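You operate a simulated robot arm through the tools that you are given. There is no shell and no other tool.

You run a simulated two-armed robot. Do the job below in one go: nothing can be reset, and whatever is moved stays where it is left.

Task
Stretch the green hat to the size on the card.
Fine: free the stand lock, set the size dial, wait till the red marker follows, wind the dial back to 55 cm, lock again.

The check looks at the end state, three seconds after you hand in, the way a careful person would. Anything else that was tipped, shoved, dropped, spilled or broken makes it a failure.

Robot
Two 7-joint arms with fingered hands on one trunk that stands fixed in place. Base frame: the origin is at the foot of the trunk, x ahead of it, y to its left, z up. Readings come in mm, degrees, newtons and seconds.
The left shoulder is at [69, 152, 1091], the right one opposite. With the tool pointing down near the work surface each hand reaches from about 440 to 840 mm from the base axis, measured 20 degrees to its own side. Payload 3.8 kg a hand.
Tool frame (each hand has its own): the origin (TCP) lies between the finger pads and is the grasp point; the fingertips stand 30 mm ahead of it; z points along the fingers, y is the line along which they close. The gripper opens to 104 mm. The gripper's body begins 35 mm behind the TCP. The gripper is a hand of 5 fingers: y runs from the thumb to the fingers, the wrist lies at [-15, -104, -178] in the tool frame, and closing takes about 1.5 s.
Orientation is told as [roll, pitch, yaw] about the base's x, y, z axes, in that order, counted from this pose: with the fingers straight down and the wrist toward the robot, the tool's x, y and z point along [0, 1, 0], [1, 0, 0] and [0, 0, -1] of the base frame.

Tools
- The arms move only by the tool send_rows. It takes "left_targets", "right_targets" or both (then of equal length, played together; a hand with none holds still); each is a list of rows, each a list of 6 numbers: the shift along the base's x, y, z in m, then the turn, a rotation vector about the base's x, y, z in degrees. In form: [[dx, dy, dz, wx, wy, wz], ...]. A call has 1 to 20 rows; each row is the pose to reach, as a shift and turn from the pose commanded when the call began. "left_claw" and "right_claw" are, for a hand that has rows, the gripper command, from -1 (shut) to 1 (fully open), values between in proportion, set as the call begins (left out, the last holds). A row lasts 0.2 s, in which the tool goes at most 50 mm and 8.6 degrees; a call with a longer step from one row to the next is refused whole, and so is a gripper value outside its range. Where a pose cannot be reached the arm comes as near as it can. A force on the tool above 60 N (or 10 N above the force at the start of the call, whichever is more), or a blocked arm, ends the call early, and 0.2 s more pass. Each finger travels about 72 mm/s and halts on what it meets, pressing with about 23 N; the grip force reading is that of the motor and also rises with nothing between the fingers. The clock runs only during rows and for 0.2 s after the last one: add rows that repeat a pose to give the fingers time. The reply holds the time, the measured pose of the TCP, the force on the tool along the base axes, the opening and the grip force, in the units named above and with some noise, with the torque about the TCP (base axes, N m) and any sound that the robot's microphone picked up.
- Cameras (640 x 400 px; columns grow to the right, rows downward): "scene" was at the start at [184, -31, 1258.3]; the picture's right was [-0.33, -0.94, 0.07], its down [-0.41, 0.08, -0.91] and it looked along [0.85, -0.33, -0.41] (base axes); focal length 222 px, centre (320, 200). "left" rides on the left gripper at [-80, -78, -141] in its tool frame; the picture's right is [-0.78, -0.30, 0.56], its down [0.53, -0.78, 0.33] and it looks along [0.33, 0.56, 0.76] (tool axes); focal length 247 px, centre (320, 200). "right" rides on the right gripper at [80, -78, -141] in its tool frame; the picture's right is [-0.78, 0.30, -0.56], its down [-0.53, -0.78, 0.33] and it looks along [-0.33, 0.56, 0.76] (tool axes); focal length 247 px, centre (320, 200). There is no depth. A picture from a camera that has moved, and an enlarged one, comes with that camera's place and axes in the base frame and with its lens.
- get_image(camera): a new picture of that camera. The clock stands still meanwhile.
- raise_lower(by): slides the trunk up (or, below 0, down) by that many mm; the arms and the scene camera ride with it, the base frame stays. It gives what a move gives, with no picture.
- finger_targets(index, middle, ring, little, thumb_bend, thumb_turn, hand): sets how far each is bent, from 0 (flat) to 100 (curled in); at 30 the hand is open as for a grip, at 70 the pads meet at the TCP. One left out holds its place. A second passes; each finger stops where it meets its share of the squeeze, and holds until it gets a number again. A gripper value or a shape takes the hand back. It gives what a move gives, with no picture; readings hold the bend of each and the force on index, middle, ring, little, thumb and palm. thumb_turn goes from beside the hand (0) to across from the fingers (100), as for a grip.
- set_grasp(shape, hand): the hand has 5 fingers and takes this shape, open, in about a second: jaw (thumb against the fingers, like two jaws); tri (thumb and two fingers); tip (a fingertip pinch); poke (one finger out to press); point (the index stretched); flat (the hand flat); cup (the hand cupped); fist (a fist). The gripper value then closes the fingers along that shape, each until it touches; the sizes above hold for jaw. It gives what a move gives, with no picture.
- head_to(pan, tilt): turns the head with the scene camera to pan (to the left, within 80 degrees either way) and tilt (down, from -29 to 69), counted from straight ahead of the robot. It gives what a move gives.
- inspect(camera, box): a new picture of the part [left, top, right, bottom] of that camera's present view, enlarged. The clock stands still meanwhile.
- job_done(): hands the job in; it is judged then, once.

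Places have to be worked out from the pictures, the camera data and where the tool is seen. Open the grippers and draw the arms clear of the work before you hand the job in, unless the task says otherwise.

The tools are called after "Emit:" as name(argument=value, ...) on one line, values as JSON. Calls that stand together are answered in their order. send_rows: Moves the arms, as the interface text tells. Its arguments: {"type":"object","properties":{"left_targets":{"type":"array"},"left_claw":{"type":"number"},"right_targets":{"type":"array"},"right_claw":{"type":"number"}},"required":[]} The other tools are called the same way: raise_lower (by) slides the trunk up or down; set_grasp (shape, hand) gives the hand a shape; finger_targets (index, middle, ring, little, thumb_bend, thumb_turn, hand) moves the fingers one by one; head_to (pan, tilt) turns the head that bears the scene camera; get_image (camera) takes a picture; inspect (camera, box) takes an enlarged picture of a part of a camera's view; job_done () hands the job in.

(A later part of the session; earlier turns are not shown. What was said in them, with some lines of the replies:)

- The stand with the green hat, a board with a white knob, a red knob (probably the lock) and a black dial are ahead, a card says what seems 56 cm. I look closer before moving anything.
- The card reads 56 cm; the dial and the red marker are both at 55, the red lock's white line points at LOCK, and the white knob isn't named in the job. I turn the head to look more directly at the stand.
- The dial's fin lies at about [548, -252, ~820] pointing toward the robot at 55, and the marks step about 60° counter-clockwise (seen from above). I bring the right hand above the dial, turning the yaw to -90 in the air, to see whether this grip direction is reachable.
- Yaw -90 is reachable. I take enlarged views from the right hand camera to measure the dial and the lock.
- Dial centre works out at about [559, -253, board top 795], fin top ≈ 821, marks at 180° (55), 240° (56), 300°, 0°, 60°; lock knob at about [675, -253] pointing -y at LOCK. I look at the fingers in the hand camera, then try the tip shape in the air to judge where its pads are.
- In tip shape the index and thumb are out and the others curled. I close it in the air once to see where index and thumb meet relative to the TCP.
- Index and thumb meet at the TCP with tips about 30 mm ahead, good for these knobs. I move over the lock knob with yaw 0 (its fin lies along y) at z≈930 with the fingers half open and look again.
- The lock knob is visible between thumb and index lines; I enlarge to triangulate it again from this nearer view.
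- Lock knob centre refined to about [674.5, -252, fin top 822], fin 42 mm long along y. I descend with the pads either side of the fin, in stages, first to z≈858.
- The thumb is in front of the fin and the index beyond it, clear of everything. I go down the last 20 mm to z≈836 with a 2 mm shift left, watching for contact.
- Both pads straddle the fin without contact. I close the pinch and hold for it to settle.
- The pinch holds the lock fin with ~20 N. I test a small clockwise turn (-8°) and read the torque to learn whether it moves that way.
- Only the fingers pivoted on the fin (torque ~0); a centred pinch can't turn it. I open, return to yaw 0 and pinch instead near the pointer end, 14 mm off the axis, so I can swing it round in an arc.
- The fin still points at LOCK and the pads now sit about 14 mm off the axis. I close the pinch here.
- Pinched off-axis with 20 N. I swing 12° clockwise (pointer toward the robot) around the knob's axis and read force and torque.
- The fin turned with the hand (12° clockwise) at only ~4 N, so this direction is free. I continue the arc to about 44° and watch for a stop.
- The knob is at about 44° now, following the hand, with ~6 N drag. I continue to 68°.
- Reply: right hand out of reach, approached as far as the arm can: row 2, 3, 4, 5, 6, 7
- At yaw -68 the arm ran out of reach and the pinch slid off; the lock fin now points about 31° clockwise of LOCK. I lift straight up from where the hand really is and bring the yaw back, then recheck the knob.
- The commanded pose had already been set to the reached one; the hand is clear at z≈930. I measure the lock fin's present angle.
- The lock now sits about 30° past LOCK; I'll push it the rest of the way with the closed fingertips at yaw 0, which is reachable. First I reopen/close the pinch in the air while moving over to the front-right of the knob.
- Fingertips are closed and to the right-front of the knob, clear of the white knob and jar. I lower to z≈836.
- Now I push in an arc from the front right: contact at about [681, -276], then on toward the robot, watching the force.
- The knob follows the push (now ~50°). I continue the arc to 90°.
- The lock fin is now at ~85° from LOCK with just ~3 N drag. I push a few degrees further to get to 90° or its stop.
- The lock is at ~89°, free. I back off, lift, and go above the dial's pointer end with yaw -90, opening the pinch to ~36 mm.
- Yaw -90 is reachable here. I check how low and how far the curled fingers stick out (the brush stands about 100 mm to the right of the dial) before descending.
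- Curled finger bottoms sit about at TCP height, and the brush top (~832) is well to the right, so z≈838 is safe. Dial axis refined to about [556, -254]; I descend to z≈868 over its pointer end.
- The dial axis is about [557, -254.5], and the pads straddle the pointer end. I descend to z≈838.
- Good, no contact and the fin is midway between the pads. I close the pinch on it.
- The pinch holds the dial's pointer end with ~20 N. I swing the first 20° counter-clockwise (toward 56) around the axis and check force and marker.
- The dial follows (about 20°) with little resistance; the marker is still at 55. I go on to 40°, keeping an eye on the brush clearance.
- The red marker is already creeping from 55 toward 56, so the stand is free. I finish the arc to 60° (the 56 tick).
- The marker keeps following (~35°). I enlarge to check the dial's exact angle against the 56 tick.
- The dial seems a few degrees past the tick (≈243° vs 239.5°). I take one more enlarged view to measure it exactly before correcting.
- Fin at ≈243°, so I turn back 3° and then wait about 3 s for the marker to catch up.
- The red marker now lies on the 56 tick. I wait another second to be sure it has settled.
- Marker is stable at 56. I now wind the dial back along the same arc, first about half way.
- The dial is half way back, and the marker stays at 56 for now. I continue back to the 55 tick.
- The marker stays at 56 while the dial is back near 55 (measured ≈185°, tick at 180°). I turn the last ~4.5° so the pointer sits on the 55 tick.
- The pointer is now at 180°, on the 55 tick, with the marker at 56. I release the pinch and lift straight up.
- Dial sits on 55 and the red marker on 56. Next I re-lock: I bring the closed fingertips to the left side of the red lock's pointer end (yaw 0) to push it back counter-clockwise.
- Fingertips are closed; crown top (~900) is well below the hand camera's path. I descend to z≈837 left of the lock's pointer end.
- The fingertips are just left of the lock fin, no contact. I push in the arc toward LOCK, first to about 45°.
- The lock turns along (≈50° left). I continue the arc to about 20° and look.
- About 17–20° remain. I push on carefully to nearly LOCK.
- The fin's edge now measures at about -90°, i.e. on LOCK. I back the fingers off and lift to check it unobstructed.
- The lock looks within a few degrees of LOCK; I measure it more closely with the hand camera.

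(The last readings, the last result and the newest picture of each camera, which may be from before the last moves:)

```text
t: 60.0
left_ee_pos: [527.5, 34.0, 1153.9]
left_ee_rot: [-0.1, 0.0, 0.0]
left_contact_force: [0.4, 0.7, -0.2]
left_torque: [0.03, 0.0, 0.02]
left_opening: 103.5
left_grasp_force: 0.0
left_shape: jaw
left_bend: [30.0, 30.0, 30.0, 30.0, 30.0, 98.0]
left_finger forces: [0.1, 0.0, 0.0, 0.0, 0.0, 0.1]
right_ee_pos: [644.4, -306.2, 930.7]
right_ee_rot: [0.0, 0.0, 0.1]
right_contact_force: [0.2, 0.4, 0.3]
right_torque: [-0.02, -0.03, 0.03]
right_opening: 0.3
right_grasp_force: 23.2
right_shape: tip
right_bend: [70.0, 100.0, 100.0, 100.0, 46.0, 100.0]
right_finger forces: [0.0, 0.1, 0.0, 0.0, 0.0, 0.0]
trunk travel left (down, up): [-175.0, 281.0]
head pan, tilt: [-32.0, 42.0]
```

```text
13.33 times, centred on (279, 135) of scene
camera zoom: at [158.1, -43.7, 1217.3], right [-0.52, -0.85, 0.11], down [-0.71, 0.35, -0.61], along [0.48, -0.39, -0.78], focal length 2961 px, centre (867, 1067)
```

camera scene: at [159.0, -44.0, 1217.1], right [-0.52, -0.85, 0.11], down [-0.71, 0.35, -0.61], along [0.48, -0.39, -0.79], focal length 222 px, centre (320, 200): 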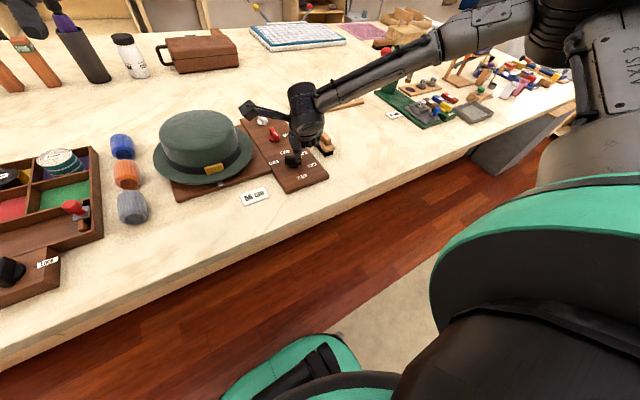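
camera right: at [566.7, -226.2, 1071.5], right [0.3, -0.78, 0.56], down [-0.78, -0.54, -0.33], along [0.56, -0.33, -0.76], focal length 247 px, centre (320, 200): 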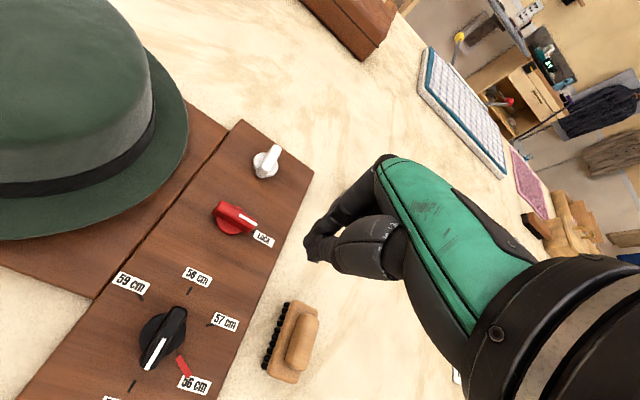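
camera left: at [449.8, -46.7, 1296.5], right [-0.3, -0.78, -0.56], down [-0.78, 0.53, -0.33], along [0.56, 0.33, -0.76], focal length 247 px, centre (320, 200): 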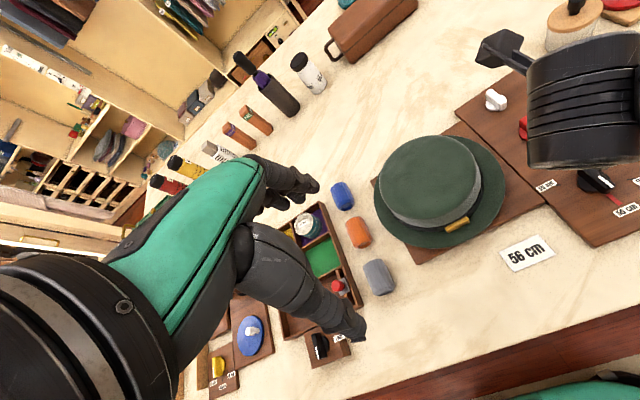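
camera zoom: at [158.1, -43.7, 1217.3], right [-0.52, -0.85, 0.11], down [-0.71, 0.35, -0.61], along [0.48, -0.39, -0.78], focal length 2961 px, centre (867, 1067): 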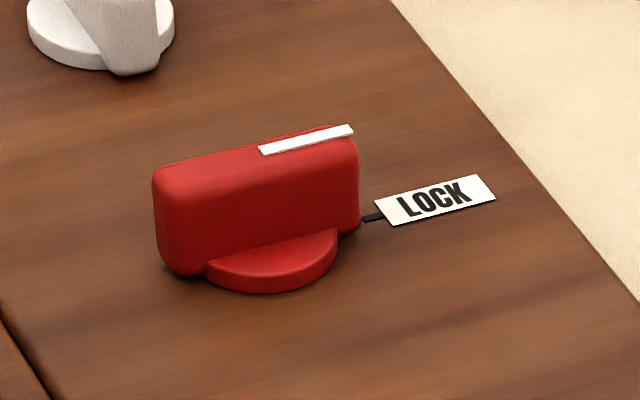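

The lock line measures -89° (on LOCK, same as at the start), the dial is on 55 and the marker on 56. I lift the right arm, open the hand and draw it back to its starting area.

Emit:
send_rows(right_targets=[[0, 0, 0.04, 0, 0, 0], [0, 0, 0.08, 0, 0, 0], [-0.03, -0.01, 0.12, 0, 0, 0], [-0.07, -0.02, 0.14, 0, 0, 0], [-0.11, -0.03, 0.16, 0, 0, 0], [-0.15, -0.04, 0.18, 0, 0, 0], [-0.19, -0.05, 0.19, 0, 0, 0], [-0.23, -0.06, 0.197, 0, 0, 0], [-0.27, -0.065, 0.197, 0, 0, 0], [-0.31, -0.07, 0.197, 0, 0, 0], [-0.32, -0.07, 0.197, 0, 0, 0], [-0.32, -0.07, 0.197, 0, 0, 0]])

Emit:
set_grasp(hand="right", shape="jaw")

Emit:
get_image(camera="scene")

Emit:
inspect(camera="scene", box=[240, 100, 340, 200])

Emit:
get_image(camera="right")

```text
refused: row 3 steps farther than a row can; nothing moved
```

```text
t: 60.9
left_ee_pos: [527.2, 33.1, 1155.0]
left_ee_rot: [0.0, 0.1, 0.0]
left_contact_force: [0.6, -0.2, -0.5]
left_torque: [-0.01, 0.01, -0.01]
left_opening: 103.7
left_grasp_force: 0.0
left_shape: jaw
left_bend: [30.0, 30.0, 30.0, 30.0, 30.0, 98.0]
left_finger forces: [0.1, 0.0, 0.0, 0.0, 0.0, 0.1]
right_ee_pos: [645.1, -306.6, 931.1]
right_ee_rot: [0.0, 0.0, 0.1]
right_contact_force: [0.2, -0.1, -0.1]
right_torque: [-0.03, -0.03, -0.01]
right_opening: 103.6
right_grasp_force: 0.1
right_shape: jaw
right_bend: [30.0, 30.0, 30.0, 30.0, 30.0, 98.0]
right_finger forces: [0.0, 0.1, 0.0, 0.0, 0.1, 0.0]
trunk travel left (down, up): [-175.0, 281.0]
head pan, tilt: [-32.0, 42.0]
```

```text
taken
camera scene: at [158.0, -44.1, 1217.3], right [-0.52, -0.85, 0.11], down [-0.71, 0.35, -0.61], along [0.48, -0.39, -0.78], focal length 222 px, centre (320, 200)
```

scene: 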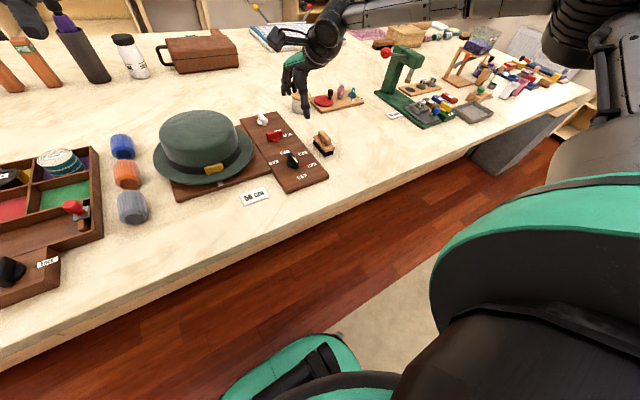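

```text
4.00 times, centred on (290, 150) of scene
camera zoom: at [158.0, -44.1, 1217.3], right [-0.52, -0.85, 0.11], down [-0.71, 0.35, -0.61], along [0.48, -0.39, -0.78], focal length 888 px, centre (440, 400)
```

zoom: 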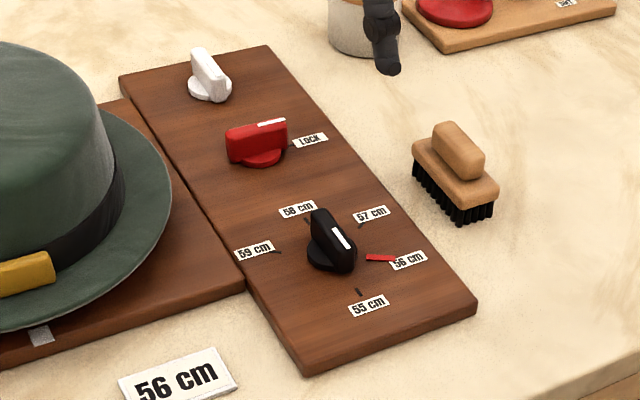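

```text
taken
camera right: at [566.7, -226.5, 1071.3], right [0.3, -0.78, 0.56], down [-0.78, -0.54, -0.33], along [0.56, -0.33, -0.76], focal length 247 px, centre (320, 200)
```

right: 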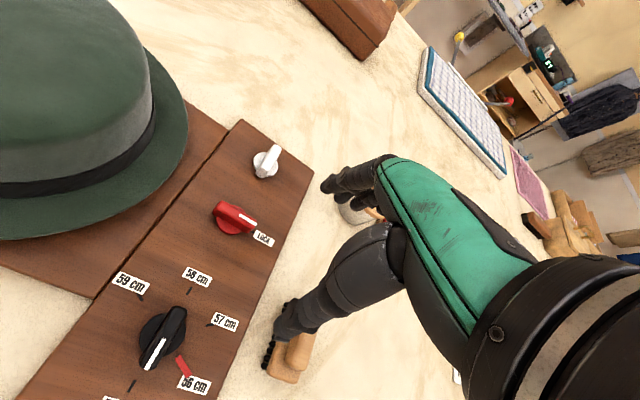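

The move was refused (one step too long), only the hand opened in the air at z≈931; nothing else was touched. I repeat the lift and retreat with shorter steps.

Emit:
send_rows(right_targets=[[0, 0, 0.035, 0, 0, 0], [0, 0, 0.07, 0, 0, 0], [-0.02, -0.005, 0.1, 0, 0, 0], [-0.05, -0.015, 0.125, 0, 0, 0], [-0.085, -0.025, 0.145, 0, 0, 0], [-0.12, -0.035, 0.16, 0, 0, 0], [-0.155, -0.045, 0.175, 0, 0, 0], [-0.19, -0.05, 0.19, 0, 0, 0], [-0.225, -0.055, 0.197, 0, 0, 0], [-0.26, -0.06, 0.197, 0, 0, 0], [-0.295, -0.065, 0.197, 0, 0, 0], [-0.32, -0.07, 0.197, 0, 0, 0], [-0.32, -0.07, 0.197, 0, 0, 0]], right_claw=1)

Emit:
get_image(camera="scene")

Emit:
inspect(camera="scene", box=[240, 100, 340, 200])

Emit:
inspect(camera="scene", box=[270, 140, 330, 185])

```text
t: 63.7
left_ee_pos: [528.5, 34.3, 1153.4]
left_ee_rot: [0.0, 0.1, -0.1]
left_contact_force: [0.2, -0.8, -0.2]
left_torque: [0.03, 0.02, 0.0]
left_opening: 103.4
left_grasp_force: 0.0
left_shape: jaw
left_bend: [30.0, 30.0, 30.0, 30.0, 30.0, 98.0]
left_finger forces: [0.0, 0.0, 0.0, 0.0, 0.0, 0.0]
right_ee_pos: [325.0, -376.7, 1128.3]
right_ee_rot: [0.0, 0.1, 0.1]
right_contact_force: [-0.2, -0.1, -0.4]
right_torque: [-0.01, 0.01, -0.02]
right_opening: 104.1
right_grasp_force: 0.0
right_shape: jaw
right_bend: [30.0, 30.0, 30.0, 30.0, 30.0, 98.0]
right_finger forces: [0.0, 0.0, 0.0, 0.0, 0.1, 0.0]
trunk travel left (down, up): [-175.0, 281.0]
head pan, tilt: [-32.0, 42.0]
```

```text
taken
camera scene: at [158.7, -44.0, 1217.1], right [-0.52, -0.85, 0.11], down [-0.71, 0.35, -0.61], along [0.48, -0.39, -0.79], focal length 222 px, centre (320, 200)
```

scene: 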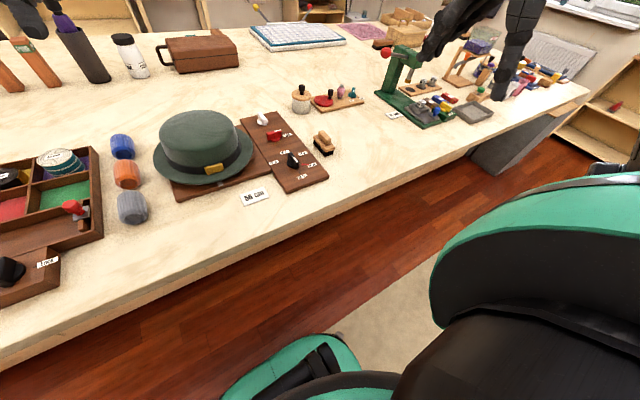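

```text
4.00 times, centred on (290, 150) of scene
camera zoom: at [158.7, -44.0, 1217.1], right [-0.52, -0.85, 0.11], down [-0.71, 0.35, -0.61], along [0.48, -0.39, -0.79], focal length 888 px, centre (440, 400)
```

zoom: 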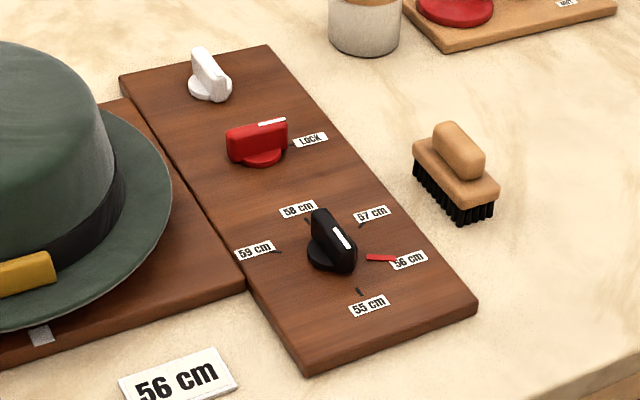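

```text
8.89 times, centred on (300, 162) of scene
camera zoom: at [158.7, -44.0, 1217.1], right [-0.52, -0.85, 0.11], down [-0.71, 0.35, -0.61], along [0.48, -0.39, -0.79], focal length 1974 px, centre (498, 533)
```

zoom: 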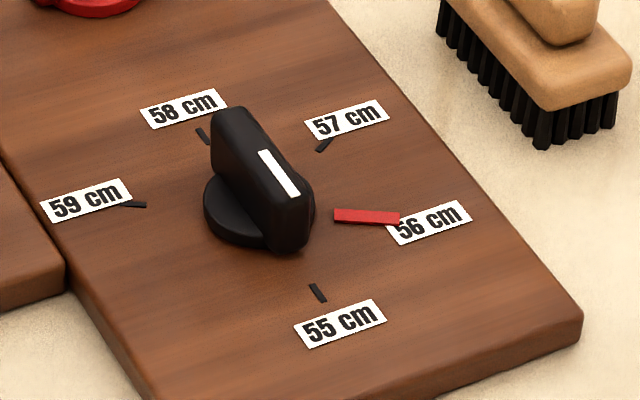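

The dial is on 55, the red marker on 56, the lock line on LOCK, the hat, brush and card are undisturbed, and both hands are open and clear. I hand in the job.

Emit:
job_done()

```text
The job is handed in.
```

The hat was stretched to 56 cm, the size on the card, and the job is handed in. I don't have the check result.

- **Lock:** I freed the red lock by turning it about 90°. At the end I turned it back to within about 1° of LOCK. I judged this by eye only: there was no click or other sign that it had locked.
- **Size dial:** I turned it to 56 cm, going about 3° past before correcting. I waited until the red marker had settled on the 56 tick, then wound the dial back to 55. The marker stayed at 56.
- **One slip:** The pinch slid off the lock partway through freeing it. I finished turning it by pushing with closed fingertips.
- **Surroundings:** The last pictures show the hat, card, brush and white knob where they were. Both hands are open, and the right arm is back near its starting place.
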